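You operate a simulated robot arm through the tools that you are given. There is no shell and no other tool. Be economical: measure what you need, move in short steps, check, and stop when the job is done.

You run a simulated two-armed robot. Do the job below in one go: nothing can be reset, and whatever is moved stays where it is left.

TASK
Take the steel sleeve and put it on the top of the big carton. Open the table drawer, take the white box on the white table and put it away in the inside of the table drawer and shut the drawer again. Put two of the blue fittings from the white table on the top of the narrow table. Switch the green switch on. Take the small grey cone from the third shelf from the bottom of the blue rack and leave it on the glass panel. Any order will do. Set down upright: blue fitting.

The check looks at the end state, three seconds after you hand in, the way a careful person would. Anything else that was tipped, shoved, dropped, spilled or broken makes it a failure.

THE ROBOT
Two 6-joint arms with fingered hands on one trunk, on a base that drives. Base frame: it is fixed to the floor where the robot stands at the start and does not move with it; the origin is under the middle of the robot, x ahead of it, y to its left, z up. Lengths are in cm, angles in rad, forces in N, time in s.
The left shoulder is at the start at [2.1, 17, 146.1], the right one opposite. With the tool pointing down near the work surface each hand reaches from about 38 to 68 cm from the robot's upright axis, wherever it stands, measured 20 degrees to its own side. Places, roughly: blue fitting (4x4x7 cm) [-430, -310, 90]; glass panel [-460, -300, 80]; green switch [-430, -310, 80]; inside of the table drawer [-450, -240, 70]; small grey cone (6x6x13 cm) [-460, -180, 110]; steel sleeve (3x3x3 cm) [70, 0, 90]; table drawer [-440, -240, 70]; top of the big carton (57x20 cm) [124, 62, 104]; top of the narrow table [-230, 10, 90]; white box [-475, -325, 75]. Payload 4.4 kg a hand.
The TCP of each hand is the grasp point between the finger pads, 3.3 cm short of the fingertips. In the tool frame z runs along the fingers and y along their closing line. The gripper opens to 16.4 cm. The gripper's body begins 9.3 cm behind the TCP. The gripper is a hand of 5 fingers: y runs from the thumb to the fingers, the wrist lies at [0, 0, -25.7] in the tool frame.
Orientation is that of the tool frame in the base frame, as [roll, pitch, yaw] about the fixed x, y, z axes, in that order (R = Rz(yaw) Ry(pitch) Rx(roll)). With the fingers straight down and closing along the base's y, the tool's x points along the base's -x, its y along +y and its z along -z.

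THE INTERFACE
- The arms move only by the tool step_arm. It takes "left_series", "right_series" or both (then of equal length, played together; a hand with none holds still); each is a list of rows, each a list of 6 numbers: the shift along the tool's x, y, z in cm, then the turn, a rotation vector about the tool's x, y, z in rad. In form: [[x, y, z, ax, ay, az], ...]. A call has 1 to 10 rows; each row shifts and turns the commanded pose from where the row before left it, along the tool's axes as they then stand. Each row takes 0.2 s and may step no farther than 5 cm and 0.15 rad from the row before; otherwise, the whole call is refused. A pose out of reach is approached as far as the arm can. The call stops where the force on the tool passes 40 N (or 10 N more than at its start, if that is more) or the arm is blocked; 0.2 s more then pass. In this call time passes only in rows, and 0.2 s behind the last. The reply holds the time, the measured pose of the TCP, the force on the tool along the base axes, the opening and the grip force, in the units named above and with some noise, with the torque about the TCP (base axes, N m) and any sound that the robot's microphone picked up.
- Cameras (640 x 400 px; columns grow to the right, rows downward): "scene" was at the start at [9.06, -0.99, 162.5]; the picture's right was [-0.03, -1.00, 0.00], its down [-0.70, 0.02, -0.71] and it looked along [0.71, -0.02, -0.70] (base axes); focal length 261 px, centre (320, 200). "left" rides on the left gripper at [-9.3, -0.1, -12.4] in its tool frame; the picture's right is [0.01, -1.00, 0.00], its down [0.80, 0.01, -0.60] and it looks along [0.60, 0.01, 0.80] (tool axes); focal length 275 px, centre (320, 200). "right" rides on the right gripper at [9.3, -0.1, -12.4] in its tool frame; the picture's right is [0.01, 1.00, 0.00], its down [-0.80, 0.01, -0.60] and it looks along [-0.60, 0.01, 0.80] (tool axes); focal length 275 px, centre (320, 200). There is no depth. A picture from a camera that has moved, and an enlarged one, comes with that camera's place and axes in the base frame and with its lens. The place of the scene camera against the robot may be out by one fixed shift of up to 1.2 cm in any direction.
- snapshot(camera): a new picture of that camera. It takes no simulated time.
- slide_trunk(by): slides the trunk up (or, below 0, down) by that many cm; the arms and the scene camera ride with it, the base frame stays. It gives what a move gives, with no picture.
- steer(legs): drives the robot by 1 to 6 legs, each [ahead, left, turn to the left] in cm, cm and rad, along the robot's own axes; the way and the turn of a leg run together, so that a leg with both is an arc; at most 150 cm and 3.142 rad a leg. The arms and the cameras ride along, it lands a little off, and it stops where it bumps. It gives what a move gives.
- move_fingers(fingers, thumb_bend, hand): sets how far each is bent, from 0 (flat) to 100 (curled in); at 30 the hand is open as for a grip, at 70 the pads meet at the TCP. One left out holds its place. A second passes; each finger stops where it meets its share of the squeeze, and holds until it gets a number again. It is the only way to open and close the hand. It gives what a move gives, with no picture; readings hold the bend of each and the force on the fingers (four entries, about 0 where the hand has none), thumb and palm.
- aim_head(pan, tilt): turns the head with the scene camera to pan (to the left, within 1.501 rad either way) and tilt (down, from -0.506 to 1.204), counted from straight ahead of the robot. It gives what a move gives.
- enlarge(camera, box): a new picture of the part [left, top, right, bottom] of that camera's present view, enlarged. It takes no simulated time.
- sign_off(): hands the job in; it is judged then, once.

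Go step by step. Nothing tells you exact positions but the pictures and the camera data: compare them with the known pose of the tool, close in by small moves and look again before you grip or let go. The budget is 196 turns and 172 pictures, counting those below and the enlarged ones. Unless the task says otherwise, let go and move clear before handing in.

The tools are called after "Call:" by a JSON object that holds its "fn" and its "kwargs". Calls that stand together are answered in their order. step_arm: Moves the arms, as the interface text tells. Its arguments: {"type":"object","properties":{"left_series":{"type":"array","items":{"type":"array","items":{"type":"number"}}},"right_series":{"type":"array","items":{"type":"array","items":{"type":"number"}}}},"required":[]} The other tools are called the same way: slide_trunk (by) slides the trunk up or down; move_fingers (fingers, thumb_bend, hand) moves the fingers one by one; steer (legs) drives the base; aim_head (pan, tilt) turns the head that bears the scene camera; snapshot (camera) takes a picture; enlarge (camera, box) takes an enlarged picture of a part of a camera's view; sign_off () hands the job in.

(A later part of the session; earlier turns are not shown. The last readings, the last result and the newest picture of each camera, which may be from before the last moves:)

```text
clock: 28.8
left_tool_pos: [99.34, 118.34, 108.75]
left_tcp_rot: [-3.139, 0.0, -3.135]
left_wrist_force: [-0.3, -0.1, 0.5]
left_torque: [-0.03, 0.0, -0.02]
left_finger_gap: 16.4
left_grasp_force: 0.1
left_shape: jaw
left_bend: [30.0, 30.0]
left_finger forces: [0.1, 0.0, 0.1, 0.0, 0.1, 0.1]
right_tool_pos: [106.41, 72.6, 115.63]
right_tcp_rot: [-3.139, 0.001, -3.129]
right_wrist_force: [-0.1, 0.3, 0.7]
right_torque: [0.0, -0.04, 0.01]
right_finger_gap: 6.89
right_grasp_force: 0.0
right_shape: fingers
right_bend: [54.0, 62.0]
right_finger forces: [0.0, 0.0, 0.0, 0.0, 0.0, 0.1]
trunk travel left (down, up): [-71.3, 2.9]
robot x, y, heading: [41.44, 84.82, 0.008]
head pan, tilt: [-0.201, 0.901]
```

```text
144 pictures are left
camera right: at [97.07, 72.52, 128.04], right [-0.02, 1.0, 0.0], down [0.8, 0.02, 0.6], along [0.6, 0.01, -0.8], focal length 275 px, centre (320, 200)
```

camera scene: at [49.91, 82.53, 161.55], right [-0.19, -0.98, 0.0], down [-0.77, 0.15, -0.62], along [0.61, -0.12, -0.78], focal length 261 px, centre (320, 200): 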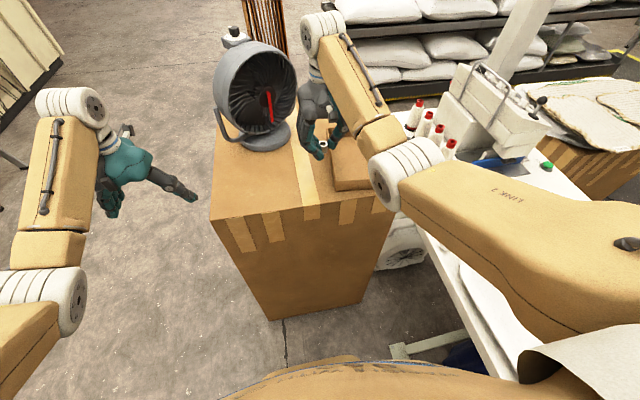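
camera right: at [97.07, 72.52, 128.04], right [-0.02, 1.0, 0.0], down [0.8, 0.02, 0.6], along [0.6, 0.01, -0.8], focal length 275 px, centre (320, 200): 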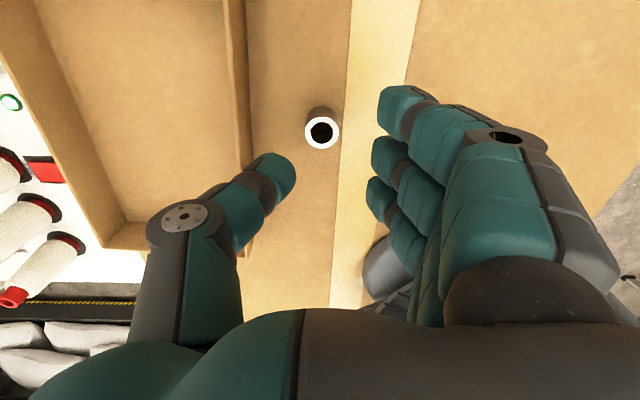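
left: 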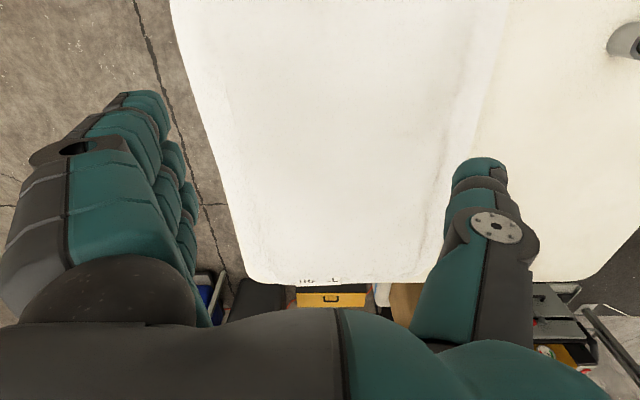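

The sleeve stands on the carton. Now I back off and turn around to look toward the other workplace.

Call:
{"fn": "steer", "kwargs": {"legs": [[-60, 0, 0], [0, 0, 3.0]]}}

Call:
{"fn": "aim_head", "kwargs": {"pan": 0.0, "tilt": 0.3}}

Call:
{"fn": "snapshot", "kwargs": {"camera": "scene"}}

Call:
{"fn": "aim_head", "kwargs": {"pan": 0.8, "tilt": 0.3}}

Call:
{"fn": "snapshot", "kwargs": {"camera": "scene"}}

```text
clock: 39.2
left_tool_pos: [-82.24, 60.52, 108.76]
left_tcp_rot: [-3.141, 0.001, -0.158]
left_wrist_force: [0.8, 0.4, 0.5]
left_torque: [-0.03, 0.0, -0.02]
left_finger_gap: 16.39
left_grasp_force: 0.1
left_shape: jaw
left_bend: [30.0, 30.0]
left_finger forces: [0.1, 0.0, 0.0, 0.1, 0.0, 0.1]
right_tool_pos: [-81.76, 106.5, 115.6]
right_tcp_rot: [-3.141, 0.0, -0.153]
right_wrist_force: [-0.1, 0.2, 0.3]
right_torque: [-0.03, 0.02, -0.02]
right_finger_gap: 6.89
right_grasp_force: 0.1
right_shape: fingers
right_bend: [54.0, 62.0]
right_finger forces: [0.0, 0.0, 0.1, 0.1, 0.1, 0.0]
trunk travel left (down, up): [-71.3, 2.9]
robot x, y, heading: [-19.63, 84.12, 2.984]
head pan, tilt: [-0.201, 0.901]
```

```text
clock: 40.2
left_tool_pos: [-82.25, 60.56, 108.7]
left_tcp_rot: [-3.141, 0.002, -0.157]
left_wrist_force: [-0.2, 0.0, -0.4]
left_torque: [0.05, 0.01, -0.02]
left_finger_gap: 16.39
left_grasp_force: 0.0
left_shape: jaw
left_bend: [30.0, 30.0]
left_finger forces: [0.0, 0.0, 0.0, 0.1, 0.0, 0.0]
right_tool_pos: [-81.75, 106.56, 115.58]
right_tcp_rot: [-3.139, 0.0, -0.153]
right_wrist_force: [0.1, -0.2, 0.0]
right_torque: [-0.01, -0.05, 0.0]
right_finger_gap: 6.88
right_grasp_force: 0.0
right_shape: fingers
right_bend: [54.0, 62.0]
right_finger forces: [0.0, 0.1, 0.0, 0.0, 0.0, 0.0]
trunk travel left (down, up): [-71.3, 2.9]
robot x, y, heading: [-19.79, 84.11, 2.982]
head pan, tilt: [0.0, 0.3]
```

```text
143 pictures are left
camera scene: at [-30.03, 85.0, 166.78], right [0.16, 0.99, 0.0], down [0.29, -0.05, -0.95], along [-0.94, 0.15, -0.3], focal length 261 px, centre (320, 200)
```

scene: 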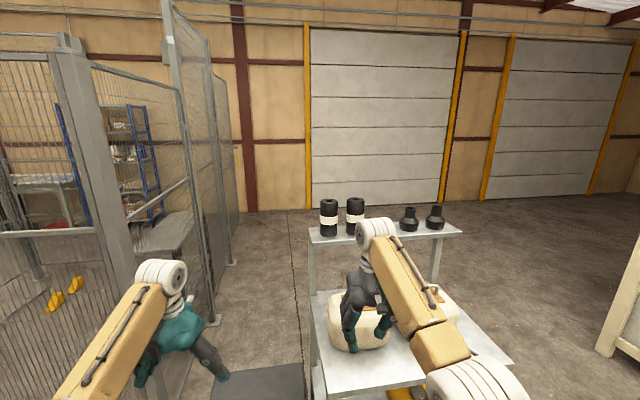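

```text
clock: 41.4
left_tool_pos: [-82.28, 60.56, 108.82]
left_tcp_rot: [3.141, 0.002, -0.159]
left_wrist_force: [-0.7, 0.5, -0.1]
left_torque: [-0.02, 0.0, 0.01]
left_finger_gap: 16.39
left_grasp_force: 0.1
left_shape: jaw
left_bend: [30.0, 30.0]
left_finger forces: [0.1, 0.0, 0.1, 0.1, 0.1, 0.0]
right_tool_pos: [-81.63, 106.61, 115.55]
right_tcp_rot: [-3.139, 0.001, -0.153]
right_wrist_force: [-0.3, -0.8, 0.1]
right_torque: [0.0, -0.01, -0.01]
right_finger_gap: 6.89
right_grasp_force: 0.2
right_shape: fingers
right_bend: [54.0, 62.0]
right_finger forces: [0.1, 0.0, 0.1, 0.0, 0.1, 0.0]
trunk travel left (down, up): [-71.3, 2.9]
robot x, y, heading: [-19.33, 84.18, 2.983]
head pan, tilt: [0.799, 0.3]
```

```text
142 pictures are left
camera scene: at [-28.3, 77.95, 166.79], right [-0.6, 0.8, 0.0], down [0.24, 0.18, -0.96], along [-0.77, -0.57, -0.3], focal length 261 px, centre (320, 200)
```

scene: 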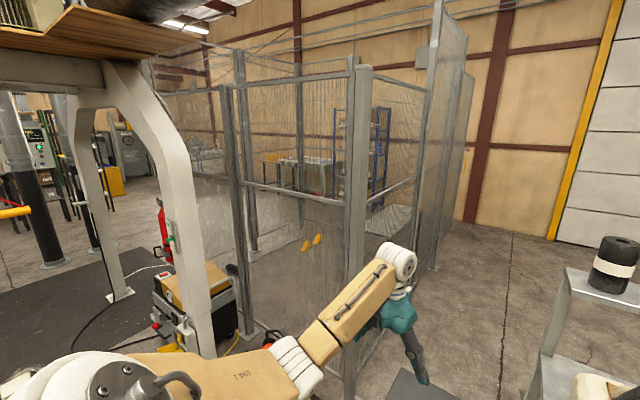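

The work area lies inside a mesh enclosure. I zoom in to find the way in.

Call:
{"fn": "enlarge", "kwargs": {"camera": "scene", "box": [140, 60, 460, 280]}}

Call:
{"fn": "aim_head", "kwargs": {"pan": 0.45, "tilt": 0.3}}

Call:
{"fn": "snapshot", "kwargs": {"camera": "scene"}}

Call:
{"fn": "aim_head", "kwargs": {"pan": 1.3, "tilt": 0.5}}

Call:
{"fn": "snapshot", "kwargs": {"camera": "scene"}}

```text
1.82 times, centred on (300, 170) of scene
camera zoom: at [-28.3, 77.95, 166.79], right [-0.6, 0.8, 0.0], down [0.24, 0.18, -0.96], along [-0.77, -0.57, -0.3], focal length 475 px, centre (356, 254)
```

zoom: 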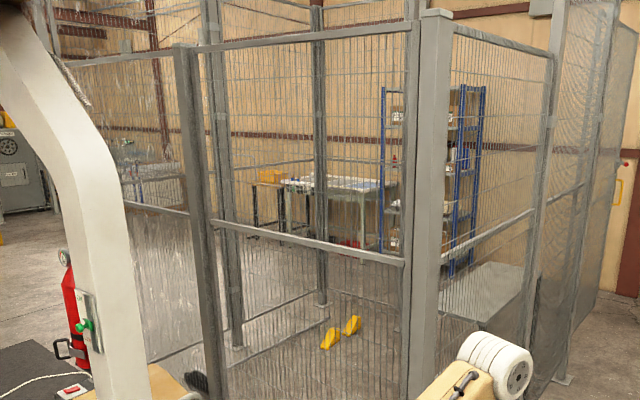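

```text
clock: 42.2
left_tool_pos: [-82.24, 60.5, 108.72]
left_tcp_rot: [-3.141, 0.003, -0.16]
left_wrist_force: [0.0, 0.2, -0.1]
left_torque: [0.01, 0.0, 0.01]
left_finger_gap: 16.41
left_grasp_force: 0.1
left_shape: jaw
left_bend: [30.0, 30.0]
left_finger forces: [0.1, 0.1, 0.0, 0.0, 0.0, 0.1]
right_tool_pos: [-81.72, 106.58, 115.53]
right_tcp_rot: [-3.141, -0.001, -0.154]
right_wrist_force: [1.0, 0.6, 0.7]
right_torque: [-0.01, 0.04, 0.03]
right_finger_gap: 6.91
right_grasp_force: 0.0
right_shape: fingers
right_bend: [54.0, 62.0]
right_finger forces: [0.0, 0.0, 0.1, 0.0, 0.1, 0.0]
trunk travel left (down, up): [-71.3, 2.9]
robot x, y, heading: [-19.34, 83.81, 2.986]
head pan, tilt: [0.45, 0.3]
```

```text
140 pictures are left
camera scene: at [-29.75, 80.83, 166.79], right [-0.29, 0.96, 0.0], down [0.28, 0.09, -0.96], along [-0.91, -0.28, -0.3], focal length 261 px, centre (320, 200)
```

scene: 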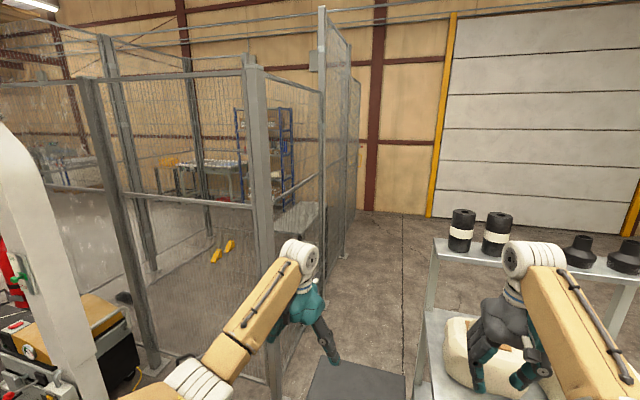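

```text
clock: 43.4
left_tool_pos: [-82.26, 60.58, 108.68]
left_tcp_rot: [-3.138, 0.003, -0.158]
left_wrist_force: [-0.3, -0.6, 0.0]
left_torque: [-0.01, 0.0, -0.01]
left_finger_gap: 16.39
left_grasp_force: 0.1
left_shape: jaw
left_bend: [30.0, 30.0]
left_finger forces: [0.1, 0.1, 0.1, 0.0, 0.0, 0.0]
right_tool_pos: [-81.74, 106.7, 115.54]
right_tcp_rot: [-3.14, 0.001, -0.154]
right_wrist_force: [-0.5, 1.0, -0.4]
right_torque: [0.02, 0.0, -0.02]
right_finger_gap: 6.9
right_grasp_force: 0.0
right_shape: fingers
right_bend: [54.0, 62.0]
right_finger forces: [0.1, 0.1, 0.1, 0.1, 0.0, 0.0]
trunk travel left (down, up): [-71.3, 2.9]
robot x, y, heading: [-19.99, 84.08, 2.983]
head pan, tilt: [1.3, 0.499]
```

```text
139 pictures are left
camera scene: at [-24.6, 75.25, 164.95], right [-0.91, 0.42, 0.0], down [0.2, 0.43, -0.88], along [-0.37, -0.8, -0.48], focal length 261 px, centre (320, 200)
```

scene: 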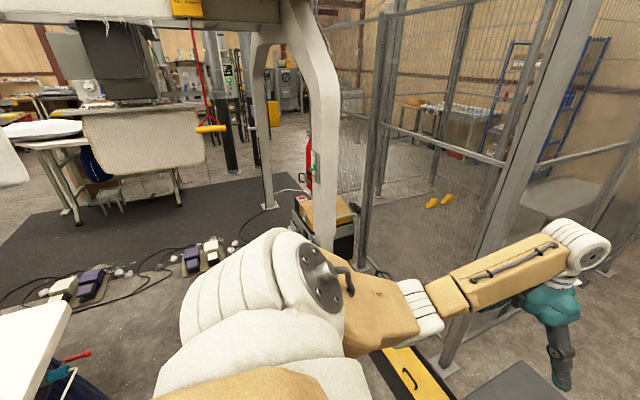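

The enclosure has mesh along x≈-134 and y≈23. I move along its outside to look for an opening from the other side.

Call:
{"fn": "steer", "kwargs": {"legs": [[0, 130, 0]]}}

Call:
{"fn": "aim_head", "kwargs": {"pan": 0.5, "tilt": 0.3}}

Call:
{"fn": "snapshot", "kwargs": {"camera": "scene"}}

Call:
{"fn": "aim_head", "kwargs": {"pan": 1.3, "tilt": 0.3}}

Call:
{"fn": "snapshot", "kwargs": {"camera": "scene"}}

```text
clock: 48.2
left_tool_pos: [-97.63, -35.82, 108.69]
left_tcp_rot: [-3.132, 0.001, -0.2]
left_wrist_force: [0.1, -0.1, 0.3]
left_torque: [0.02, -0.03, -0.04]
left_finger_gap: 16.41
left_grasp_force: 0.0
left_shape: jaw
left_bend: [30.0, 30.0]
left_finger forces: [0.1, 0.0, 0.0, 0.0, 0.0, 0.0]
right_tool_pos: [-95.98, 9.16, 115.84]
right_tcp_rot: [3.139, 0.006, -0.185]
right_wrist_force: [0.7, -1.1, 0.8]
right_torque: [0.02, 0.02, 0.01]
right_finger_gap: 6.94
right_grasp_force: 0.1
right_shape: fingers
right_bend: [54.0, 62.0]
right_finger forces: [0.0, 0.1, 0.1, 0.1, 0.0, 0.1]
trunk travel left (down, up): [-71.3, 2.9]
robot x, y, heading: [-34.93, -15.35, 2.956]
head pan, tilt: [1.3, 0.499]
stopped in leg 1: the robot was blocked; the commanded pose is now the measured one
```

```text
clock: 49.4
left_tool_pos: [-97.55, -35.8, 108.73]
left_tcp_rot: [-3.134, -0.003, -0.197]
left_wrist_force: [-0.1, -0.4, 1.0]
left_torque: [0.01, -0.01, -0.03]
left_finger_gap: 16.42
left_grasp_force: 0.0
left_shape: jaw
left_bend: [30.0, 30.0]
left_finger forces: [0.0, 0.0, 0.0, 0.0, 0.0, 0.0]
right_tool_pos: [-96.21, 9.48, 115.68]
right_tcp_rot: [3.138, 0.004, -0.184]
right_wrist_force: [0.5, -0.1, 0.2]
right_torque: [0.01, 0.03, -0.02]
right_finger_gap: 6.96
right_grasp_force: 0.1
right_shape: fingers
right_bend: [54.0, 62.0]
right_finger forces: [0.0, 0.0, 0.0, 0.0, 0.0, 0.0]
trunk travel left (down, up): [-71.3, 2.9]
robot x, y, heading: [-35.02, -15.84, 2.956]
head pan, tilt: [0.499, 0.3]
```

```text
138 pictures are left
camera scene: at [-44.6, -18.1, 166.84], right [-0.31, 0.95, 0.0], down [0.28, 0.08, -0.96], along [-0.91, -0.29, -0.29], focal length 261 px, centre (320, 200)
```

scene: 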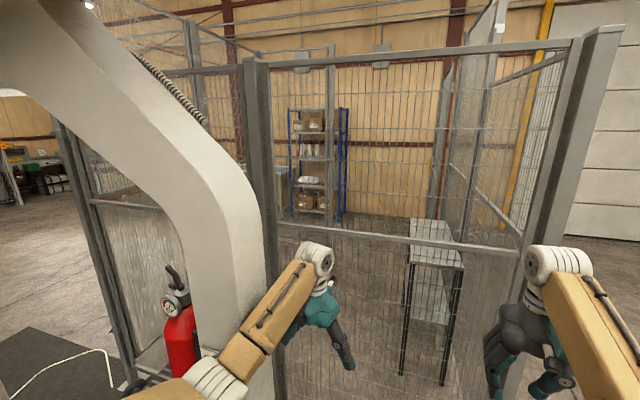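

```text
clock: 50.5
left_tool_pos: [-97.61, -35.82, 108.55]
left_tcp_rot: [-3.135, -0.002, -0.197]
left_wrist_force: [-1.3, -0.1, -0.1]
left_torque: [0.0, 0.01, -0.03]
left_finger_gap: 16.39
left_grasp_force: 0.1
left_shape: jaw
left_bend: [30.0, 30.0]
left_finger forces: [0.0, 0.0, 0.0, 0.0, 0.0, 0.1]
right_tool_pos: [-96.16, 9.37, 115.72]
right_tcp_rot: [3.137, 0.005, -0.185]
right_wrist_force: [0.0, 0.3, 0.1]
right_torque: [-0.02, 0.01, 0.02]
right_finger_gap: 6.95
right_grasp_force: 0.0
right_shape: fingers
right_bend: [54.0, 62.0]
right_finger forces: [0.0, 0.0, 0.0, 0.1, 0.1, 0.0]
trunk travel left (down, up): [-71.3, 2.9]
robot x, y, heading: [-35.15, -15.73, 2.958]
head pan, tilt: [1.3, 0.3]
```

```text
137 pictures are left
camera scene: at [-39.86, -23.62, 166.86], right [-0.9, 0.44, 0.0], down [0.13, 0.26, -0.96], along [-0.43, -0.86, -0.29], focal length 261 px, centre (320, 200)
```

scene: 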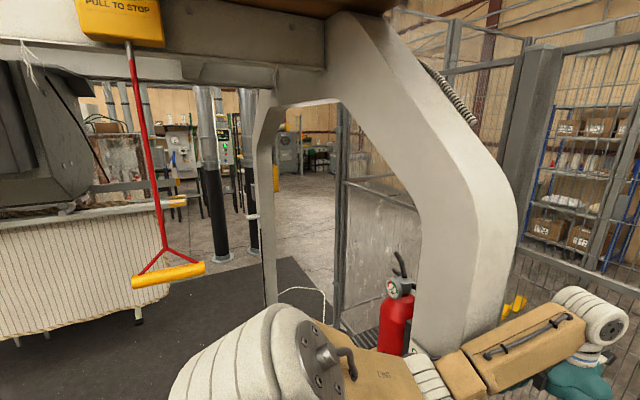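

The near end is closed and the gantry blocks this side (I was blocked at y≈-15). The enclosure seems open at its far end, so I go back and look at the way to the right of the cart.

Call:
{"fn": "steer", "kwargs": {"legs": [[0, -100, 0], [0, 0, 0.185]]}}

Call:
{"fn": "aim_head", "kwargs": {"pan": -0.9, "tilt": 0.5}}

Call:
{"fn": "snapshot", "kwargs": {"camera": "scene"}}

Call:
{"fn": "aim_head", "kwargs": {"pan": 0.1, "tilt": 0.6}}

Call:
{"fn": "snapshot", "kwargs": {"camera": "scene"}}

```text
clock: 56.4
left_tool_pos: [-74.55, 50.71, 108.11]
left_tcp_rot: [-3.127, -0.007, -0.005]
left_wrist_force: [0.5, -0.9, -0.2]
left_torque: [0.01, 0.0, 0.01]
left_finger_gap: 16.4
left_grasp_force: 0.1
left_shape: jaw
left_bend: [30.0, 30.0]
left_finger forces: [0.0, 0.1, 0.1, 0.1, 0.0, 0.0]
right_tool_pos: [-81.52, 95.53, 115.6]
right_tcp_rot: [-3.14, 0.002, 0.007]
right_wrist_force: [-0.1, -0.3, -0.3]
right_torque: [-0.01, 0.0, 0.0]
right_finger_gap: 6.96
right_grasp_force: 0.0
right_shape: fingers
right_bend: [54.0, 62.0]
right_finger forces: [0.0, 0.1, 0.1, 0.0, 0.0, 0.0]
trunk travel left (down, up): [-71.3, 2.9]
robot x, y, heading: [-16.68, 83.09, -3.14]
head pan, tilt: [1.3, 0.3]
```

```text
clock: 58.5
left_tool_pos: [-74.43, 50.75, 108.28]
left_tcp_rot: [-3.13, -0.007, -0.003]
left_wrist_force: [-0.3, -0.3, -0.4]
left_torque: [-0.03, 0.02, 0.04]
left_finger_gap: 16.4
left_grasp_force: 0.0
left_shape: jaw
left_bend: [30.0, 30.0]
left_finger forces: [0.1, 0.0, 0.0, 0.0, 0.1, 0.1]
right_tool_pos: [-81.38, 95.61, 115.58]
right_tcp_rot: [-3.141, 0.001, 0.007]
right_wrist_force: [0.2, 0.0, 0.0]
right_torque: [-0.02, -0.01, -0.01]
right_finger_gap: 6.97
right_grasp_force: 0.0
right_shape: fingers
right_bend: [54.0, 62.0]
right_finger forces: [0.0, 0.1, 0.0, 0.0, 0.0, 0.0]
trunk travel left (down, up): [-71.3, 2.9]
robot x, y, heading: [-16.92, 83.34, -3.138]
head pan, tilt: [-0.901, 0.499]
```

```text
136 pictures are left
camera scene: at [-23.39, 89.56, 164.95], right [0.78, 0.62, 0.0], down [0.3, -0.37, -0.88], along [-0.55, 0.69, -0.48], focal length 261 px, centre (320, 200)
```

scene: 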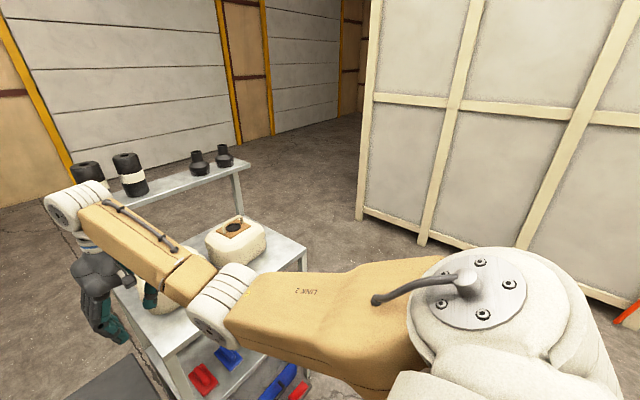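

```text
clock: 59.8
left_tool_pos: [-74.35, 50.85, 108.1]
left_tcp_rot: [-3.13, -0.007, -0.005]
left_wrist_force: [-0.6, -0.6, -0.8]
left_torque: [0.03, 0.01, -0.02]
left_finger_gap: 16.41
left_grasp_force: 0.1
left_shape: jaw
left_bend: [30.0, 30.0]
left_finger forces: [0.1, 0.1, 0.1, 0.0, 0.1, 0.0]
right_tool_pos: [-81.41, 95.63, 115.57]
right_tcp_rot: [-3.139, 0.003, 0.006]
right_wrist_force: [0.0, -0.4, -0.8]
right_torque: [0.01, 0.01, 0.0]
right_finger_gap: 6.97
right_grasp_force: 0.2
right_shape: fingers
right_bend: [54.0, 62.0]
right_finger forces: [0.0, 0.1, 0.0, 0.0, 0.1, 0.0]
trunk travel left (down, up): [-71.3, 2.9]
robot x, y, heading: [-16.23, 83.05, -3.14]
head pan, tilt: [0.099, 0.6]
```

```text
135 pictures are left
camera scene: at [-26.52, 81.56, 164.04], right [-0.1, 0.99, 0.0], down [0.56, 0.06, -0.82], along [-0.82, -0.08, -0.57], focal length 261 px, centre (320, 200)
```

scene: 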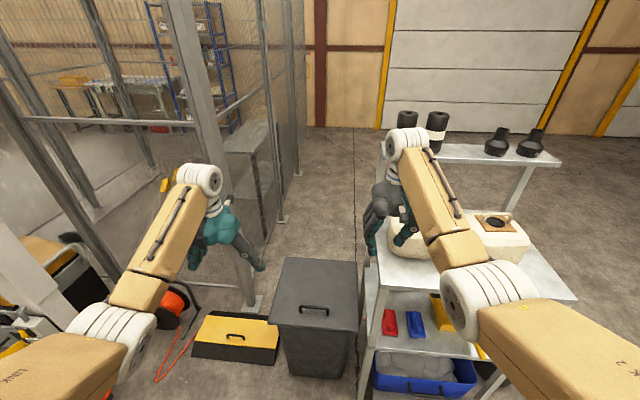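

A bin fills the gap left of the cart, but the way right of the cart (y≈262) is wide. I drive around that way in steps.

Call:
{"fn": "steer", "kwargs": {"legs": [[-15, 0, 0], [0, -150, 0], [0, -29, 0], [150, 0, 0], [110, 0, 0]]}}

Call:
{"fn": "aim_head", "kwargs": {"pan": 0.8, "tilt": 0.4}}

Call:
{"fn": "snapshot", "kwargs": {"camera": "scene"}}

```text
clock: 82.0
left_tool_pos: [-316.16, 234.35, 108.15]
left_tcp_rot: [-3.13, -0.009, -0.022]
left_wrist_force: [1.0, -0.2, 0.9]
left_torque: [0.0, -0.04, 0.01]
left_finger_gap: 16.43
left_grasp_force: 0.1
left_shape: jaw
left_bend: [30.0, 30.0]
left_finger forces: [0.0, 0.1, 0.0, 0.2, 0.0, 0.0]
right_tool_pos: [-322.55, 279.2, 115.63]
right_tcp_rot: [-3.14, 0.003, -0.008]
right_wrist_force: [0.1, -0.3, 0.1]
right_torque: [0.0, 0.02, 0.02]
right_finger_gap: 6.98
right_grasp_force: 0.2
right_shape: fingers
right_bend: [54.0, 62.0]
right_finger forces: [0.1, 0.1, 0.0, 0.0, 0.0, 0.0]
trunk travel left (down, up): [-71.3, 2.9]
robot x, y, heading: [-257.81, 265.66, 3.13]
head pan, tilt: [0.099, 0.6]
```

```text
clock: 83.1
left_tool_pos: [-315.97, 234.15, 108.21]
left_tcp_rot: [-3.13, -0.008, -0.019]
left_wrist_force: [0.7, -0.2, 0.7]
left_torque: [-0.04, 0.02, -0.02]
left_finger_gap: 16.42
left_grasp_force: 0.1
left_shape: jaw
left_bend: [30.0, 30.0]
left_finger forces: [0.1, 0.1, 0.0, 0.0, 0.0, 0.1]
right_tool_pos: [-322.47, 279.17, 115.55]
right_tcp_rot: [-3.14, 0.002, -0.01]
right_wrist_force: [-0.3, -0.3, 0.6]
right_torque: [0.03, 0.03, 0.0]
right_finger_gap: 6.97
right_grasp_force: 0.0
right_shape: fingers
right_bend: [54.0, 62.0]
right_finger forces: [0.0, 0.1, 0.1, 0.0, 0.1, 0.0]
trunk travel left (down, up): [-71.3, 2.9]
robot x, y, heading: [-257.77, 266.14, 3.128]
head pan, tilt: [0.799, 0.4]
```

```text
134 pictures are left
camera scene: at [-265.51, 258.46, 165.86], right [-0.71, 0.71, 0.0], down [0.28, 0.28, -0.92], along [-0.65, -0.65, -0.39], focal length 261 px, centre (320, 200)
```

scene: 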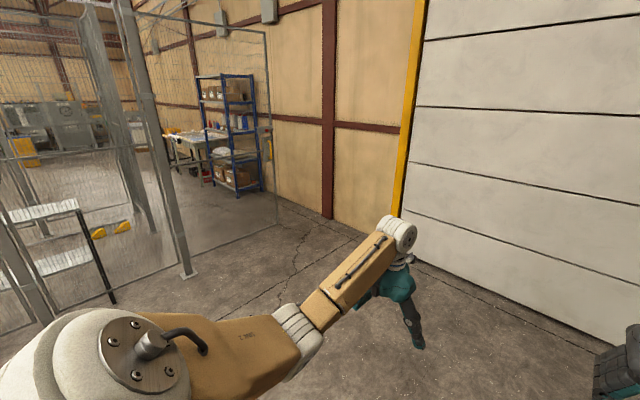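

The far end of the mesh has a long panel with a gap to the wall. I go closer and face it to judge the gap.

Call:
{"fn": "steer", "kwargs": {"legs": [[120, 0, 0], [0, 0, 1.57], [100, 0, 0]]}}

Call:
{"fn": "aim_head", "kwargs": {"pan": 0.0, "tilt": 0.5}}

Call:
{"fn": "snapshot", "kwargs": {"camera": "scene"}}

```text
clock: 97.8
left_tool_pos: [-350.54, 108.99, 108.25]
left_tcp_rot: [-3.13, -0.007, 1.526]
left_wrist_force: [1.2, 0.4, -0.3]
left_torque: [0.02, -0.02, 0.0]
left_finger_gap: 16.4
left_grasp_force: 0.1
left_shape: jaw
left_bend: [30.0, 30.0]
left_finger forces: [0.0, 0.0, 0.0, 0.1, 0.1, 0.1]
right_tool_pos: [-395.57, 103.63, 115.58]
right_tcp_rot: [-3.14, 0.003, 1.538]
right_wrist_force: [-0.1, 0.2, -0.5]
right_torque: [0.01, 0.02, 0.01]
right_finger_gap: 6.96
right_grasp_force: 0.0
right_shape: fingers
right_bend: [54.0, 62.0]
right_finger forces: [0.1, 0.1, 0.0, 0.0, 0.1, 0.1]
trunk travel left (down, up): [-71.3, 2.9]
robot x, y, heading: [-380.6, 168.19, -1.61]
head pan, tilt: [0.799, 0.4]
```

```text
clock: 98.9
left_tool_pos: [-350.6, 108.99, 108.29]
left_tcp_rot: [-3.13, -0.007, 1.525]
left_wrist_force: [-0.2, 0.3, 0.3]
left_torque: [0.01, 0.03, 0.03]
left_finger_gap: 16.43
left_grasp_force: 0.0
left_shape: jaw
left_bend: [30.0, 30.0]
left_finger forces: [0.0, 0.0, 0.0, 0.1, 0.1, 0.1]
right_tool_pos: [-395.46, 103.64, 115.58]
right_tcp_rot: [-3.139, 0.002, 1.538]
right_wrist_force: [0.5, 0.2, -0.8]
right_torque: [0.0, -0.02, -0.01]
right_finger_gap: 6.97
right_grasp_force: 0.1
right_shape: fingers
right_bend: [54.0, 62.0]
right_finger forces: [0.0, 0.1, 0.0, 0.0, 0.1, 0.1]
trunk travel left (down, up): [-71.3, 2.9]
robot x, y, heading: [-380.8, 168.39, -1.609]
head pan, tilt: [0.0, 0.499]
```

```text
133 pictures are left
camera scene: at [-381.12, 157.17, 164.95], right [-1.0, 0.04, 0.0], down [0.02, 0.48, -0.88], along [-0.03, -0.88, -0.48], focal length 261 px, centre (320, 200)
```

scene: 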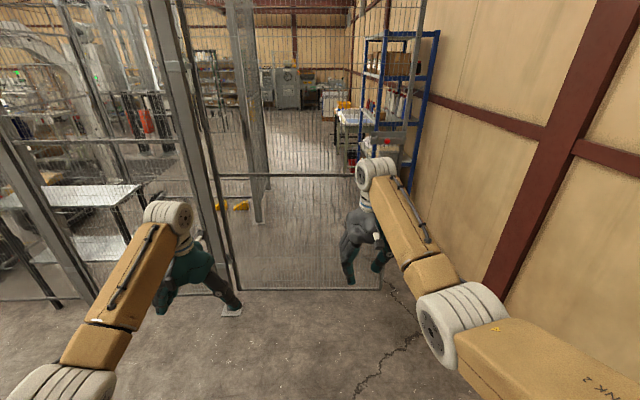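

There may be a gap between the panel's end and the wall. I shift right a little and look down into it.

Call:
{"fn": "steer", "kwargs": {"legs": [[0, -35, 0.04]]}}

Call:
{"fn": "aim_head", "kwargs": {"pan": -0.05, "tilt": 0.6}}

Call:
{"fn": "step_arm", "kwargs": {"right_series": [[0, -4, 0, 0, 0, 0], [0, -4, 0, 0, 0, 0]]}}

Call:
{"fn": "snapshot", "kwargs": {"camera": "scene"}}

Call:
{"fn": "snapshot", "kwargs": {"camera": "right"}}

```text
clock: 101.2
left_tool_pos: [-383.5, 110.69, 108.28]
left_tcp_rot: [-3.13, -0.007, 1.563]
left_wrist_force: [0.2, 0.5, 0.6]
left_torque: [-0.01, -0.01, -0.01]
left_finger_gap: 16.41
left_grasp_force: 0.1
left_shape: jaw
left_bend: [30.0, 30.0]
left_finger forces: [0.1, 0.1, 0.0, 0.0, 0.1, 0.1]
right_tool_pos: [-428.33, 103.91, 115.55]
right_tcp_rot: [-3.14, 0.001, 1.575]
right_wrist_force: [-0.4, 0.6, -0.4]
right_torque: [0.0, -0.03, 0.0]
right_finger_gap: 6.95
right_grasp_force: 0.1
right_shape: fingers
right_bend: [54.0, 62.0]
right_finger forces: [0.0, 0.1, 0.0, 0.0, 0.0, 0.0]
trunk travel left (down, up): [-71.3, 2.9]
robot x, y, heading: [-415.74, 168.79, -1.576]
head pan, tilt: [0.0, 0.499]
```

```text
clock: 101.8
left_tool_pos: [-383.4, 110.72, 108.23]
left_tcp_rot: [-3.129, -0.007, 1.563]
left_wrist_force: [1.3, 0.2, 0.1]
left_torque: [0.01, 0.02, -0.05]
left_finger_gap: 16.4
left_grasp_force: 0.0
left_shape: jaw
left_bend: [30.0, 30.0]
left_finger forces: [0.0, 0.1, 0.0, 0.0, 0.1, 0.0]
right_tool_pos: [-428.39, 103.86, 115.62]
right_tcp_rot: [-3.139, 0.003, 1.576]
right_wrist_force: [0.4, -0.7, 0.3]
right_torque: [-0.04, -0.01, 0.04]
right_finger_gap: 6.94
right_grasp_force: 0.1
right_shape: fingers
right_bend: [54.0, 62.0]
right_finger forces: [0.0, 0.0, 0.1, 0.1, 0.0, 0.0]
trunk travel left (down, up): [-71.3, 2.9]
robot x, y, heading: [-415.95, 168.69, -1.574]
head pan, tilt: [-0.051, 0.6]
```

```text
clock: 102.4
left_tool_pos: [-383.45, 110.85, 108.39]
left_tcp_rot: [-3.13, -0.008, 1.563]
left_wrist_force: [-0.7, 0.3, 0.2]
left_torque: [0.0, -0.01, 0.01]
left_finger_gap: 16.37
left_grasp_force: 0.1
left_shape: jaw
left_bend: [30.0, 30.0]
left_finger forces: [0.0, 0.0, 0.0, 0.1, 0.0, 0.0]
right_tool_pos: [-436.22, 103.67, 115.45]
right_tcp_rot: [3.141, 0.003, 1.575]
right_wrist_force: [-0.3, -0.9, 0.0]
right_torque: [-0.02, 0.02, 0.0]
right_finger_gap: 6.97
right_grasp_force: 0.0
right_shape: fingers
right_bend: [54.0, 62.0]
right_finger forces: [0.0, 0.0, 0.1, 0.0, 0.0, 0.0]
right hand out of reach, approached as far as the arm can: row 2
trunk travel left (down, up): [-71.3, 2.9]
robot x, y, heading: [-415.8, 168.59, -1.574]
head pan, tilt: [-0.051, 0.6]
```

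```text
132 pictures are left
camera scene: at [-416.39, 158.15, 164.04], right [-1.0, 0.05, 0.0], down [0.03, 0.56, -0.82], along [-0.04, -0.82, -0.57], focal length 261 px, centre (320, 200)
```

scene: 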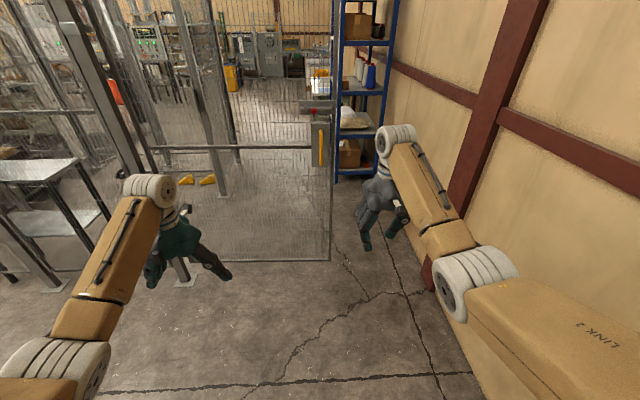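

```text
131 pictures are left
camera right: at [-436.45, 112.91, 127.76], right [1.0, 0.02, 0.0], down [0.01, -0.8, 0.6], along [0.01, -0.6, -0.8], focal length 275 px, centre (320, 200)
```

right: 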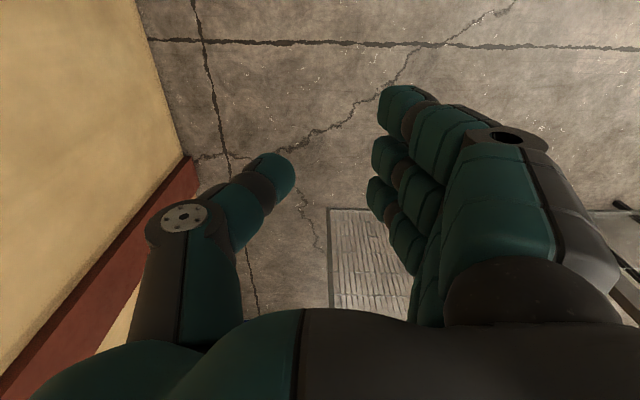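

The gap at the gate is about 71 cm (x -431 to -502). I stretch both arms forward and inward to make the robot narrow and check the elbows.

Call:
{"fn": "step_arm", "kwargs": {"right_series": [[0, 4, 0, 0, 0, 0], [-1, 4, 0, 0, 0, 0], [-1, 2, 0, 0, 0, 0], [-1, 0, 0, 0, 0, 0], [0, 0, 0, 0, 0, 0]], "left_series": [[-2, -4, 0, 0, 0, 0], [-2, -4, 0, 0, 0, 0], [-2, -4, 0, 0, 0, 0], [-2, -4, 0, 0, 0, 0], [-1, -4, 0, 0, 0, 0]]}}

Call:
{"fn": "aim_head", "kwargs": {"pan": 0.0, "tilt": 1.2}}

Call:
{"fn": "snapshot", "kwargs": {"camera": "scene"}}

```text
clock: 103.6
left_tool_pos: [-403.5, 101.83, 108.52]
left_tcp_rot: [-3.13, -0.007, 1.56]
left_wrist_force: [-0.4, 1.3, -0.3]
left_torque: [-0.01, -0.04, 0.04]
left_finger_gap: 16.38
left_grasp_force: 0.0
left_shape: jaw
left_bend: [30.0, 30.0]
left_finger forces: [0.1, 0.0, 0.1, 0.1, 0.0, 0.1]
right_tool_pos: [-426.21, 100.61, 115.32]
right_tcp_rot: [-3.141, 0.004, 1.574]
right_wrist_force: [-1.3, -0.5, -0.1]
right_torque: [-0.05, -0.05, 0.0]
right_finger_gap: 6.96
right_grasp_force: 0.1
right_shape: fingers
right_bend: [54.0, 62.0]
right_finger forces: [0.0, 0.0, 0.1, 0.0, 0.1, 0.1]
trunk travel left (down, up): [-71.3, 2.9]
robot x, y, heading: [-415.76, 168.63, -1.573]
head pan, tilt: [-0.051, 0.6]
```

```text
clock: 104.6
left_tool_pos: [-403.43, 101.93, 108.61]
left_tcp_rot: [-3.131, -0.007, 1.561]
left_wrist_force: [-0.3, -0.6, 0.2]
left_torque: [0.02, -0.01, -0.04]
left_finger_gap: 16.41
left_grasp_force: 0.0
left_shape: jaw
left_bend: [30.0, 30.0]
left_finger forces: [0.0, 0.0, 0.0, 0.0, 0.1, 0.0]
right_tool_pos: [-426.25, 100.6, 115.38]
right_tcp_rot: [-3.14, 0.002, 1.575]
right_wrist_force: [-0.2, -0.6, 0.5]
right_torque: [0.01, 0.06, -0.03]
right_finger_gap: 6.98
right_grasp_force: 0.0
right_shape: fingers
right_bend: [54.0, 62.0]
right_finger forces: [0.0, 0.0, 0.0, 0.0, 0.0, 0.0]
trunk travel left (down, up): [-71.3, 2.9]
robot x, y, heading: [-415.69, 168.85, -1.574]
head pan, tilt: [0.0, 1.201]
```

```text
130 pictures are left
camera scene: at [-415.87, 161.37, 159.58], right [-1.0, 0.0, 0.0], down [0.0, 0.93, -0.36], along [0.0, -0.36, -0.93], focal length 261 px, centre (320, 200)
```

scene: 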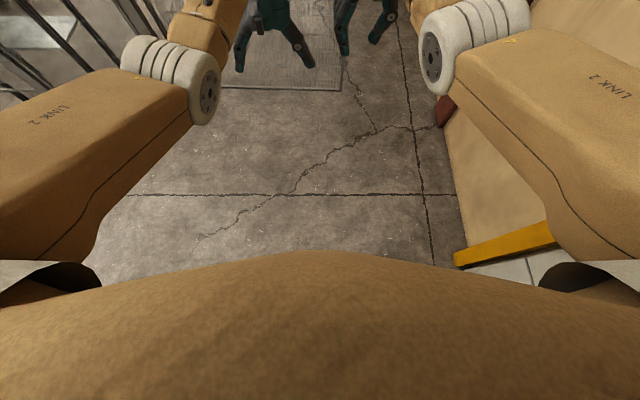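

Narrower now (about ±31 cm). I shift right by 46 cm and look again at wall and gate edge.

Call:
{"fn": "steer", "kwargs": {"legs": [[0, -46, 0], [30, 0, 0]]}}

Call:
{"fn": "aim_head", "kwargs": {"pan": 0.0, "tilt": 0.9}}

Call:
{"fn": "snapshot", "kwargs": {"camera": "scene"}}

Call:
{"fn": "snapshot", "kwargs": {"camera": "left"}}

Call:
{"fn": "snapshot", "kwargs": {"camera": "right"}}

```text
clock: 109.0
left_tool_pos: [-449.2, 71.67, 108.42]
left_tcp_rot: [-3.13, -0.006, 1.557]
left_wrist_force: [-0.8, 0.1, -0.4]
left_torque: [0.06, -0.01, 0.02]
left_finger_gap: 16.39
left_grasp_force: 0.0
left_shape: jaw
left_bend: [30.0, 30.0]
left_finger forces: [0.0, 0.0, 0.1, 0.0, 0.0, 0.1]
right_tool_pos: [-472.08, 70.46, 115.41]
right_tcp_rot: [-3.141, 0.003, 1.568]
right_wrist_force: [0.7, -0.4, 0.7]
right_torque: [0.04, 0.0, -0.04]
right_finger_gap: 6.98
right_grasp_force: 0.2
right_shape: fingers
right_bend: [54.0, 62.0]
right_finger forces: [0.0, 0.0, 0.0, 0.1, 0.0, 0.0]
trunk travel left (down, up): [-71.3, 2.9]
robot x, y, heading: [-461.1, 138.5, -1.572]
head pan, tilt: [0.0, 1.201]
```

```text
clock: 109.8
left_tool_pos: [-449.35, 71.67, 108.6]
left_tcp_rot: [-3.13, -0.008, 1.56]
left_wrist_force: [-1.3, 1.4, -1.2]
left_torque: [0.0, 0.0, 0.01]
left_finger_gap: 16.39
left_grasp_force: 0.1
left_shape: jaw
left_bend: [30.0, 30.0]
left_finger forces: [0.1, 0.0, 0.0, 0.0, 0.0, 0.0]
right_tool_pos: [-471.97, 70.45, 115.46]
right_tcp_rot: [-3.138, 0.001, 1.569]
right_wrist_force: [-1.0, 0.3, -0.3]
right_torque: [-0.01, 0.01, 0.03]
right_finger_gap: 6.95
right_grasp_force: 0.0
right_shape: fingers
right_bend: [54.0, 62.0]
right_finger forces: [0.0, 0.1, 0.1, 0.1, 0.0, 0.0]
trunk travel left (down, up): [-71.3, 2.9]
robot x, y, heading: [-460.96, 138.68, -1.574]
head pan, tilt: [0.0, 0.901]
```

```text
129 pictures are left
camera scene: at [-461.46, 129.26, 161.56], right [-1.0, 0.01, 0.0], down [0.0, 0.78, -0.62], along [0.0, -0.62, -0.78], focal length 261 px, centre (320, 200)
```

scene: 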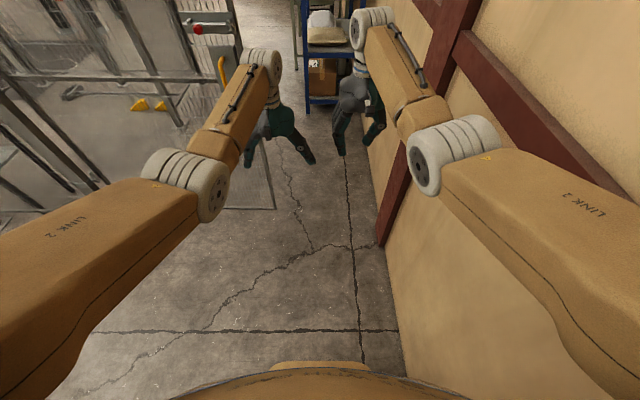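

```text
128 pictures are left
camera left: at [-449.27, 62.33, 120.75], right [-1.0, 0.03, 0.01], down [0.03, 0.8, 0.6], along [0.01, 0.6, -0.8], focal length 275 px, centre (320, 200)
```

left: 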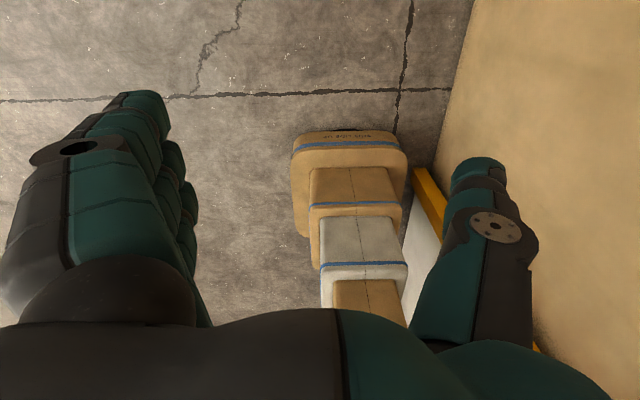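

```text
127 pictures are left
camera right: at [-472.21, 79.82, 127.86], right [1.0, 0.01, 0.0], down [0.01, -0.8, 0.6], along [0.01, -0.6, -0.8], focal length 275 px, centre (320, 200)
```

right: 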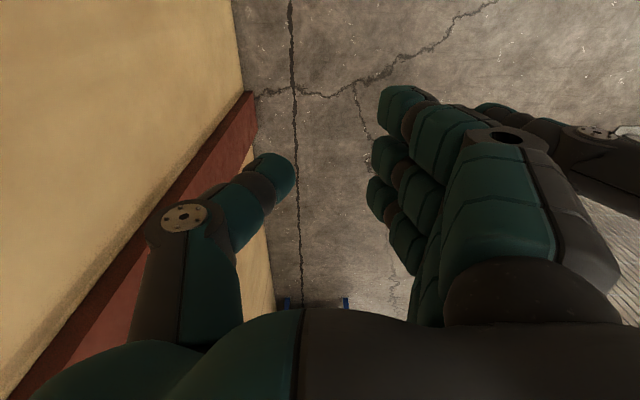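

The gap runs from x≈-427 to -502; the base itself is only ~45 cm wide. I centre at x≈-464.5 and go through in steps.

Call:
{"fn": "steer", "kwargs": {"legs": [[0, -3.5, 0], [70, 0, 0]]}}

Call:
{"fn": "snapshot", "kwargs": {"camera": "scene"}}

```text
clock: 114.2
left_tool_pos: [-451.97, 1.39, 108.41]
left_tcp_rot: [-3.132, -0.007, 1.569]
left_wrist_force: [0.2, -0.2, 0.3]
left_torque: [0.02, 0.0, -0.01]
left_finger_gap: 16.42
left_grasp_force: 0.1
left_shape: jaw
left_bend: [30.0, 30.0]
left_finger forces: [0.0, 0.1, 0.1, 0.0, 0.1, 0.1]
right_tool_pos: [-474.86, -0.02, 115.37]
right_tcp_rot: [-3.139, 0.002, 1.581]
right_wrist_force: [0.1, 0.6, 0.1]
right_torque: [0.04, 0.0, 0.0]
right_finger_gap: 6.93
right_grasp_force: 0.1
right_shape: fingers
right_bend: [54.0, 62.0]
right_finger forces: [0.0, 0.0, 0.0, 0.0, 0.1, 0.0]
trunk travel left (down, up): [-71.3, 2.9]
robot x, y, heading: [-464.87, 68.27, -1.567]
head pan, tilt: [0.0, 0.901]
```

```text
126 pictures are left
camera scene: at [-464.88, 58.77, 161.56], right [-1.0, -0.01, 0.0], down [0.0, 0.78, -0.62], along [0.0, -0.62, -0.78], focal length 261 px, centre (320, 200)
```

scene: 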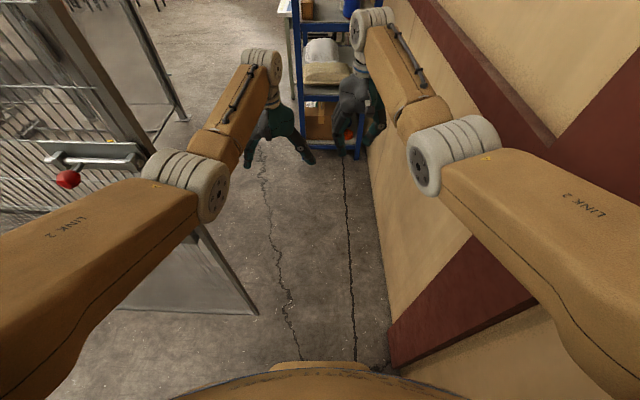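

Clear so far. Continuing through.

Call:
{"fn": "steer", "kwargs": {"legs": [[45, 0, 0]]}}

Call:
{"fn": "snapshot", "kwargs": {"camera": "scene"}}

```text
clock: 116.9
left_tool_pos: [-451.78, -43.69, 108.49]
left_tcp_rot: [-3.13, -0.008, 1.57]
left_wrist_force: [-1.0, 0.7, 0.1]
left_torque: [0.02, -0.01, 0.01]
left_finger_gap: 16.42
left_grasp_force: 0.0
left_shape: jaw
left_bend: [30.0, 30.0]
left_finger forces: [0.0, 0.0, 0.0, 0.1, 0.1, 0.0]
right_tool_pos: [-474.75, -45.28, 115.4]
right_tcp_rot: [-3.14, 0.001, 1.582]
right_wrist_force: [1.1, -0.4, -0.6]
right_torque: [0.07, -0.01, 0.02]
right_finger_gap: 6.97
right_grasp_force: 0.1
right_shape: fingers
right_bend: [54.0, 62.0]
right_finger forces: [0.0, 0.1, 0.0, 0.0, 0.1, 0.0]
trunk travel left (down, up): [-71.3, 2.9]
robot x, y, heading: [-464.48, 23.12, -1.564]
head pan, tilt: [0.0, 0.901]
```

```text
125 pictures are left
camera scene: at [-464.64, 13.71, 161.56], right [-1.0, -0.01, 0.0], down [0.0, 0.78, -0.62], along [0.0, -0.62, -0.78], focal length 261 px, centre (320, 200)
```

scene: 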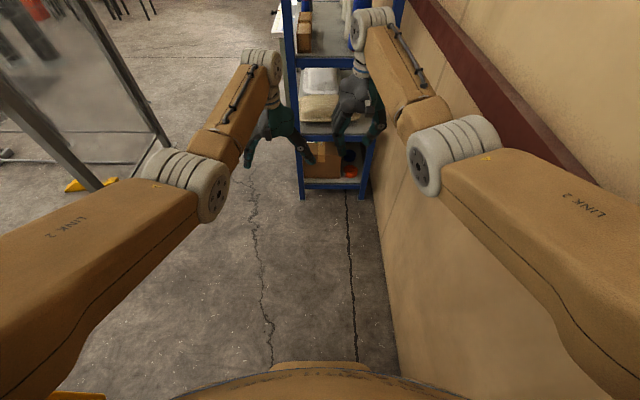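

Past the gate soon; 40 more, then I slide left into the open area.

Call:
{"fn": "steer", "kwargs": {"legs": [[43, 0, 0], [0, 75, 0]]}}

Call:
{"fn": "aim_head", "kwargs": {"pan": 0.0, "tilt": 0.5}}

Call:
{"fn": "snapshot", "kwargs": {"camera": "scene"}}

```text
clock: 123.2
left_tool_pos: [-375.53, -86.2, 108.42]
left_tcp_rot: [-3.13, -0.006, 1.571]
left_wrist_force: [0.8, 0.1, 0.8]
left_torque: [-0.03, 0.03, -0.03]
left_finger_gap: 16.42
left_grasp_force: 0.1
left_shape: jaw
left_bend: [30.0, 30.0]
left_finger forces: [0.1, 0.0, 0.0, 0.0, 0.0, 0.0]
right_tool_pos: [-398.21, -87.76, 115.39]
right_tcp_rot: [-3.139, 0.002, 1.582]
right_wrist_force: [-0.1, 0.6, 0.9]
right_torque: [0.01, 0.01, 0.01]
right_finger_gap: 6.95
right_grasp_force: 0.1
right_shape: fingers
right_bend: [54.0, 62.0]
right_finger forces: [0.1, 0.0, 0.0, 0.0, 0.0, 0.0]
trunk travel left (down, up): [-71.3, 2.9]
robot x, y, heading: [-388.34, -19.37, -1.564]
head pan, tilt: [0.0, 0.901]
```

```text
clock: 124.1
left_tool_pos: [-375.47, -86.24, 108.45]
left_tcp_rot: [-3.129, -0.007, 1.57]
left_wrist_force: [-0.5, -0.1, 0.0]
left_torque: [-0.03, 0.01, -0.01]
left_finger_gap: 16.42
left_grasp_force: 0.1
left_shape: jaw
left_bend: [30.0, 30.0]
left_finger forces: [0.0, 0.1, 0.1, 0.0, 0.0, 0.0]
right_tool_pos: [-398.29, -87.69, 115.46]
right_tcp_rot: [-3.139, 0.002, 1.584]
right_wrist_force: [0.3, 0.2, 0.0]
right_torque: [0.0, 0.0, 0.01]
right_finger_gap: 6.96
right_grasp_force: 0.0
right_shape: fingers
right_bend: [54.0, 62.0]
right_finger forces: [0.1, 0.1, 0.0, 0.0, 0.0, 0.0]
trunk travel left (down, up): [-71.3, 2.9]
robot x, y, heading: [-388.35, -19.34, -1.561]
head pan, tilt: [0.0, 0.499]
```

```text
124 pictures are left
camera scene: at [-388.39, -30.42, 164.94], right [-1.0, -0.01, 0.0], down [0.0, 0.48, -0.88], along [0.01, -0.88, -0.48], focal length 261 px, centre (320, 200)
```

scene: 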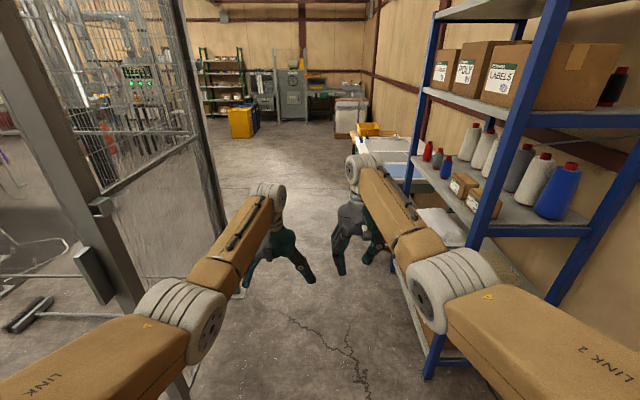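

I'm inside the open area: rack on the right, white table beyond. I pull the hands in, drive on beside the rack and turn to face it.

Call:
{"fn": "step_arm", "kwargs": {"right_series": [[4, 0, 0, 0, 0, 0], [4, -3, 0, 0, 0, 0], [4, -3, 0, 0, 0, 0], [3, -2, 0, 0, 0, 0]], "left_series": [[4, 0, 0, 0, 0, 0], [4, 3, 0, 0, 0, 0], [4, 3, 0, 0, 0, 0], [3, 2, 0, 0, 0, 0]]}}

Call:
{"fn": "steer", "kwargs": {"legs": [[0, 8, 0], [135, 0, 0], [0, 0, -1.57]]}}

Call:
{"fn": "aim_head", "kwargs": {"pan": 0.0, "tilt": 0.5}}

Call:
{"fn": "snapshot", "kwargs": {"camera": "scene"}}

```text
clock: 125.1
left_tool_pos: [-367.44, -75.19, 104.24]
left_tcp_rot: [-3.126, -0.003, 1.571]
left_wrist_force: [0.1, -0.2, 0.5]
left_torque: [0.02, 0.03, 0.03]
left_finger_gap: 16.41
left_grasp_force: 0.0
left_shape: jaw
left_bend: [30.0, 30.0]
left_finger forces: [0.0, 0.0, 0.0, 0.0, 0.0, 0.0]
left hand out of reach, approached as far as the arm can: row 2, 3, 4
right_tool_pos: [-405.32, -80.61, 109.61]
right_tcp_rot: [-3.139, 0.004, 1.583]
right_wrist_force: [1.0, 0.1, 0.4]
right_torque: [-0.05, 0.02, -0.03]
right_finger_gap: 6.96
right_grasp_force: 0.1
right_shape: fingers
right_bend: [54.0, 62.0]
right_finger forces: [0.0, 0.1, 0.1, 0.0, 0.1, 0.0]
right hand out of reach, approached as far as the arm can: row 2, 3, 4
trunk travel left (down, up): [-71.3, 2.9]
robot x, y, heading: [-388.25, -19.56, -1.565]
head pan, tilt: [0.0, 0.499]
```

```text
clock: 136.5
left_tool_pos: [-435.54, -175.15, 104.28]
left_tcp_rot: [-3.13, -0.004, -0.026]
left_wrist_force: [0.7, 0.7, 0.4]
left_torque: [0.04, 0.01, -0.02]
left_finger_gap: 16.37
left_grasp_force: 0.0
left_shape: jaw
left_bend: [30.0, 30.0]
left_finger forces: [0.0, 0.0, 0.0, 0.1, 0.0, 0.1]
right_tool_pos: [-439.72, -137.19, 109.58]
right_tcp_rot: [-3.14, 0.002, -0.015]
right_wrist_force: [-1.1, 0.8, -0.1]
right_torque: [-0.02, -0.02, 0.01]
right_finger_gap: 6.95
right_grasp_force: 0.1
right_shape: fingers
right_bend: [54.0, 62.0]
right_finger forces: [0.0, 0.1, 0.0, 0.0, 0.1, 0.0]
trunk travel left (down, up): [-71.3, 2.9]
robot x, y, heading: [-379.1, -155.94, 3.116]
head pan, tilt: [0.0, 0.499]
```

```text
clock: 137.1
left_tool_pos: [-435.5, -175.04, 104.23]
left_tcp_rot: [-3.127, -0.006, -0.027]
left_wrist_force: [0.0, -0.2, -0.8]
left_torque: [0.03, -0.01, 0.01]
left_finger_gap: 16.43
left_grasp_force: 0.2
left_shape: jaw
left_bend: [30.0, 30.0]
left_finger forces: [0.1, 0.1, 0.0, 0.1, 0.0, 0.1]
right_tool_pos: [-439.8, -137.18, 109.58]
right_tcp_rot: [-3.141, 0.002, -0.017]
right_wrist_force: [0.4, 0.1, 0.0]
right_torque: [0.0, -0.02, -0.03]
right_finger_gap: 7.0
right_grasp_force: 0.1
right_shape: fingers
right_bend: [54.0, 62.0]
right_finger forces: [0.0, 0.0, 0.0, 0.0, 0.0, 0.0]
trunk travel left (down, up): [-71.3, 2.9]
robot x, y, heading: [-379.11, -156.27, 3.118]
head pan, tilt: [0.0, 0.499]
```

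```text
123 pictures are left
camera scene: at [-389.37, -156.51, 164.95], right [0.02, 1.0, 0.0], down [0.48, -0.01, -0.88], along [-0.88, 0.02, -0.48], focal length 261 px, centre (320, 200)
```

scene: 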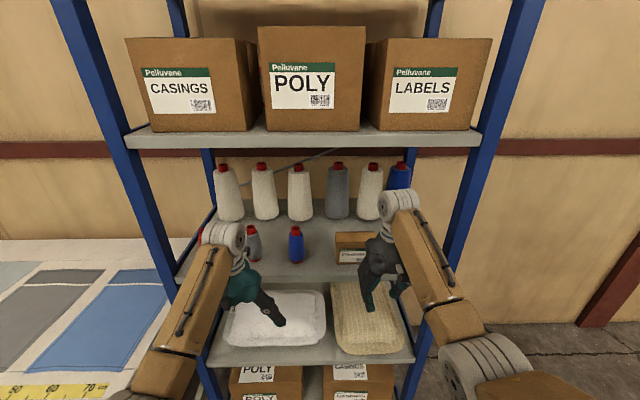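

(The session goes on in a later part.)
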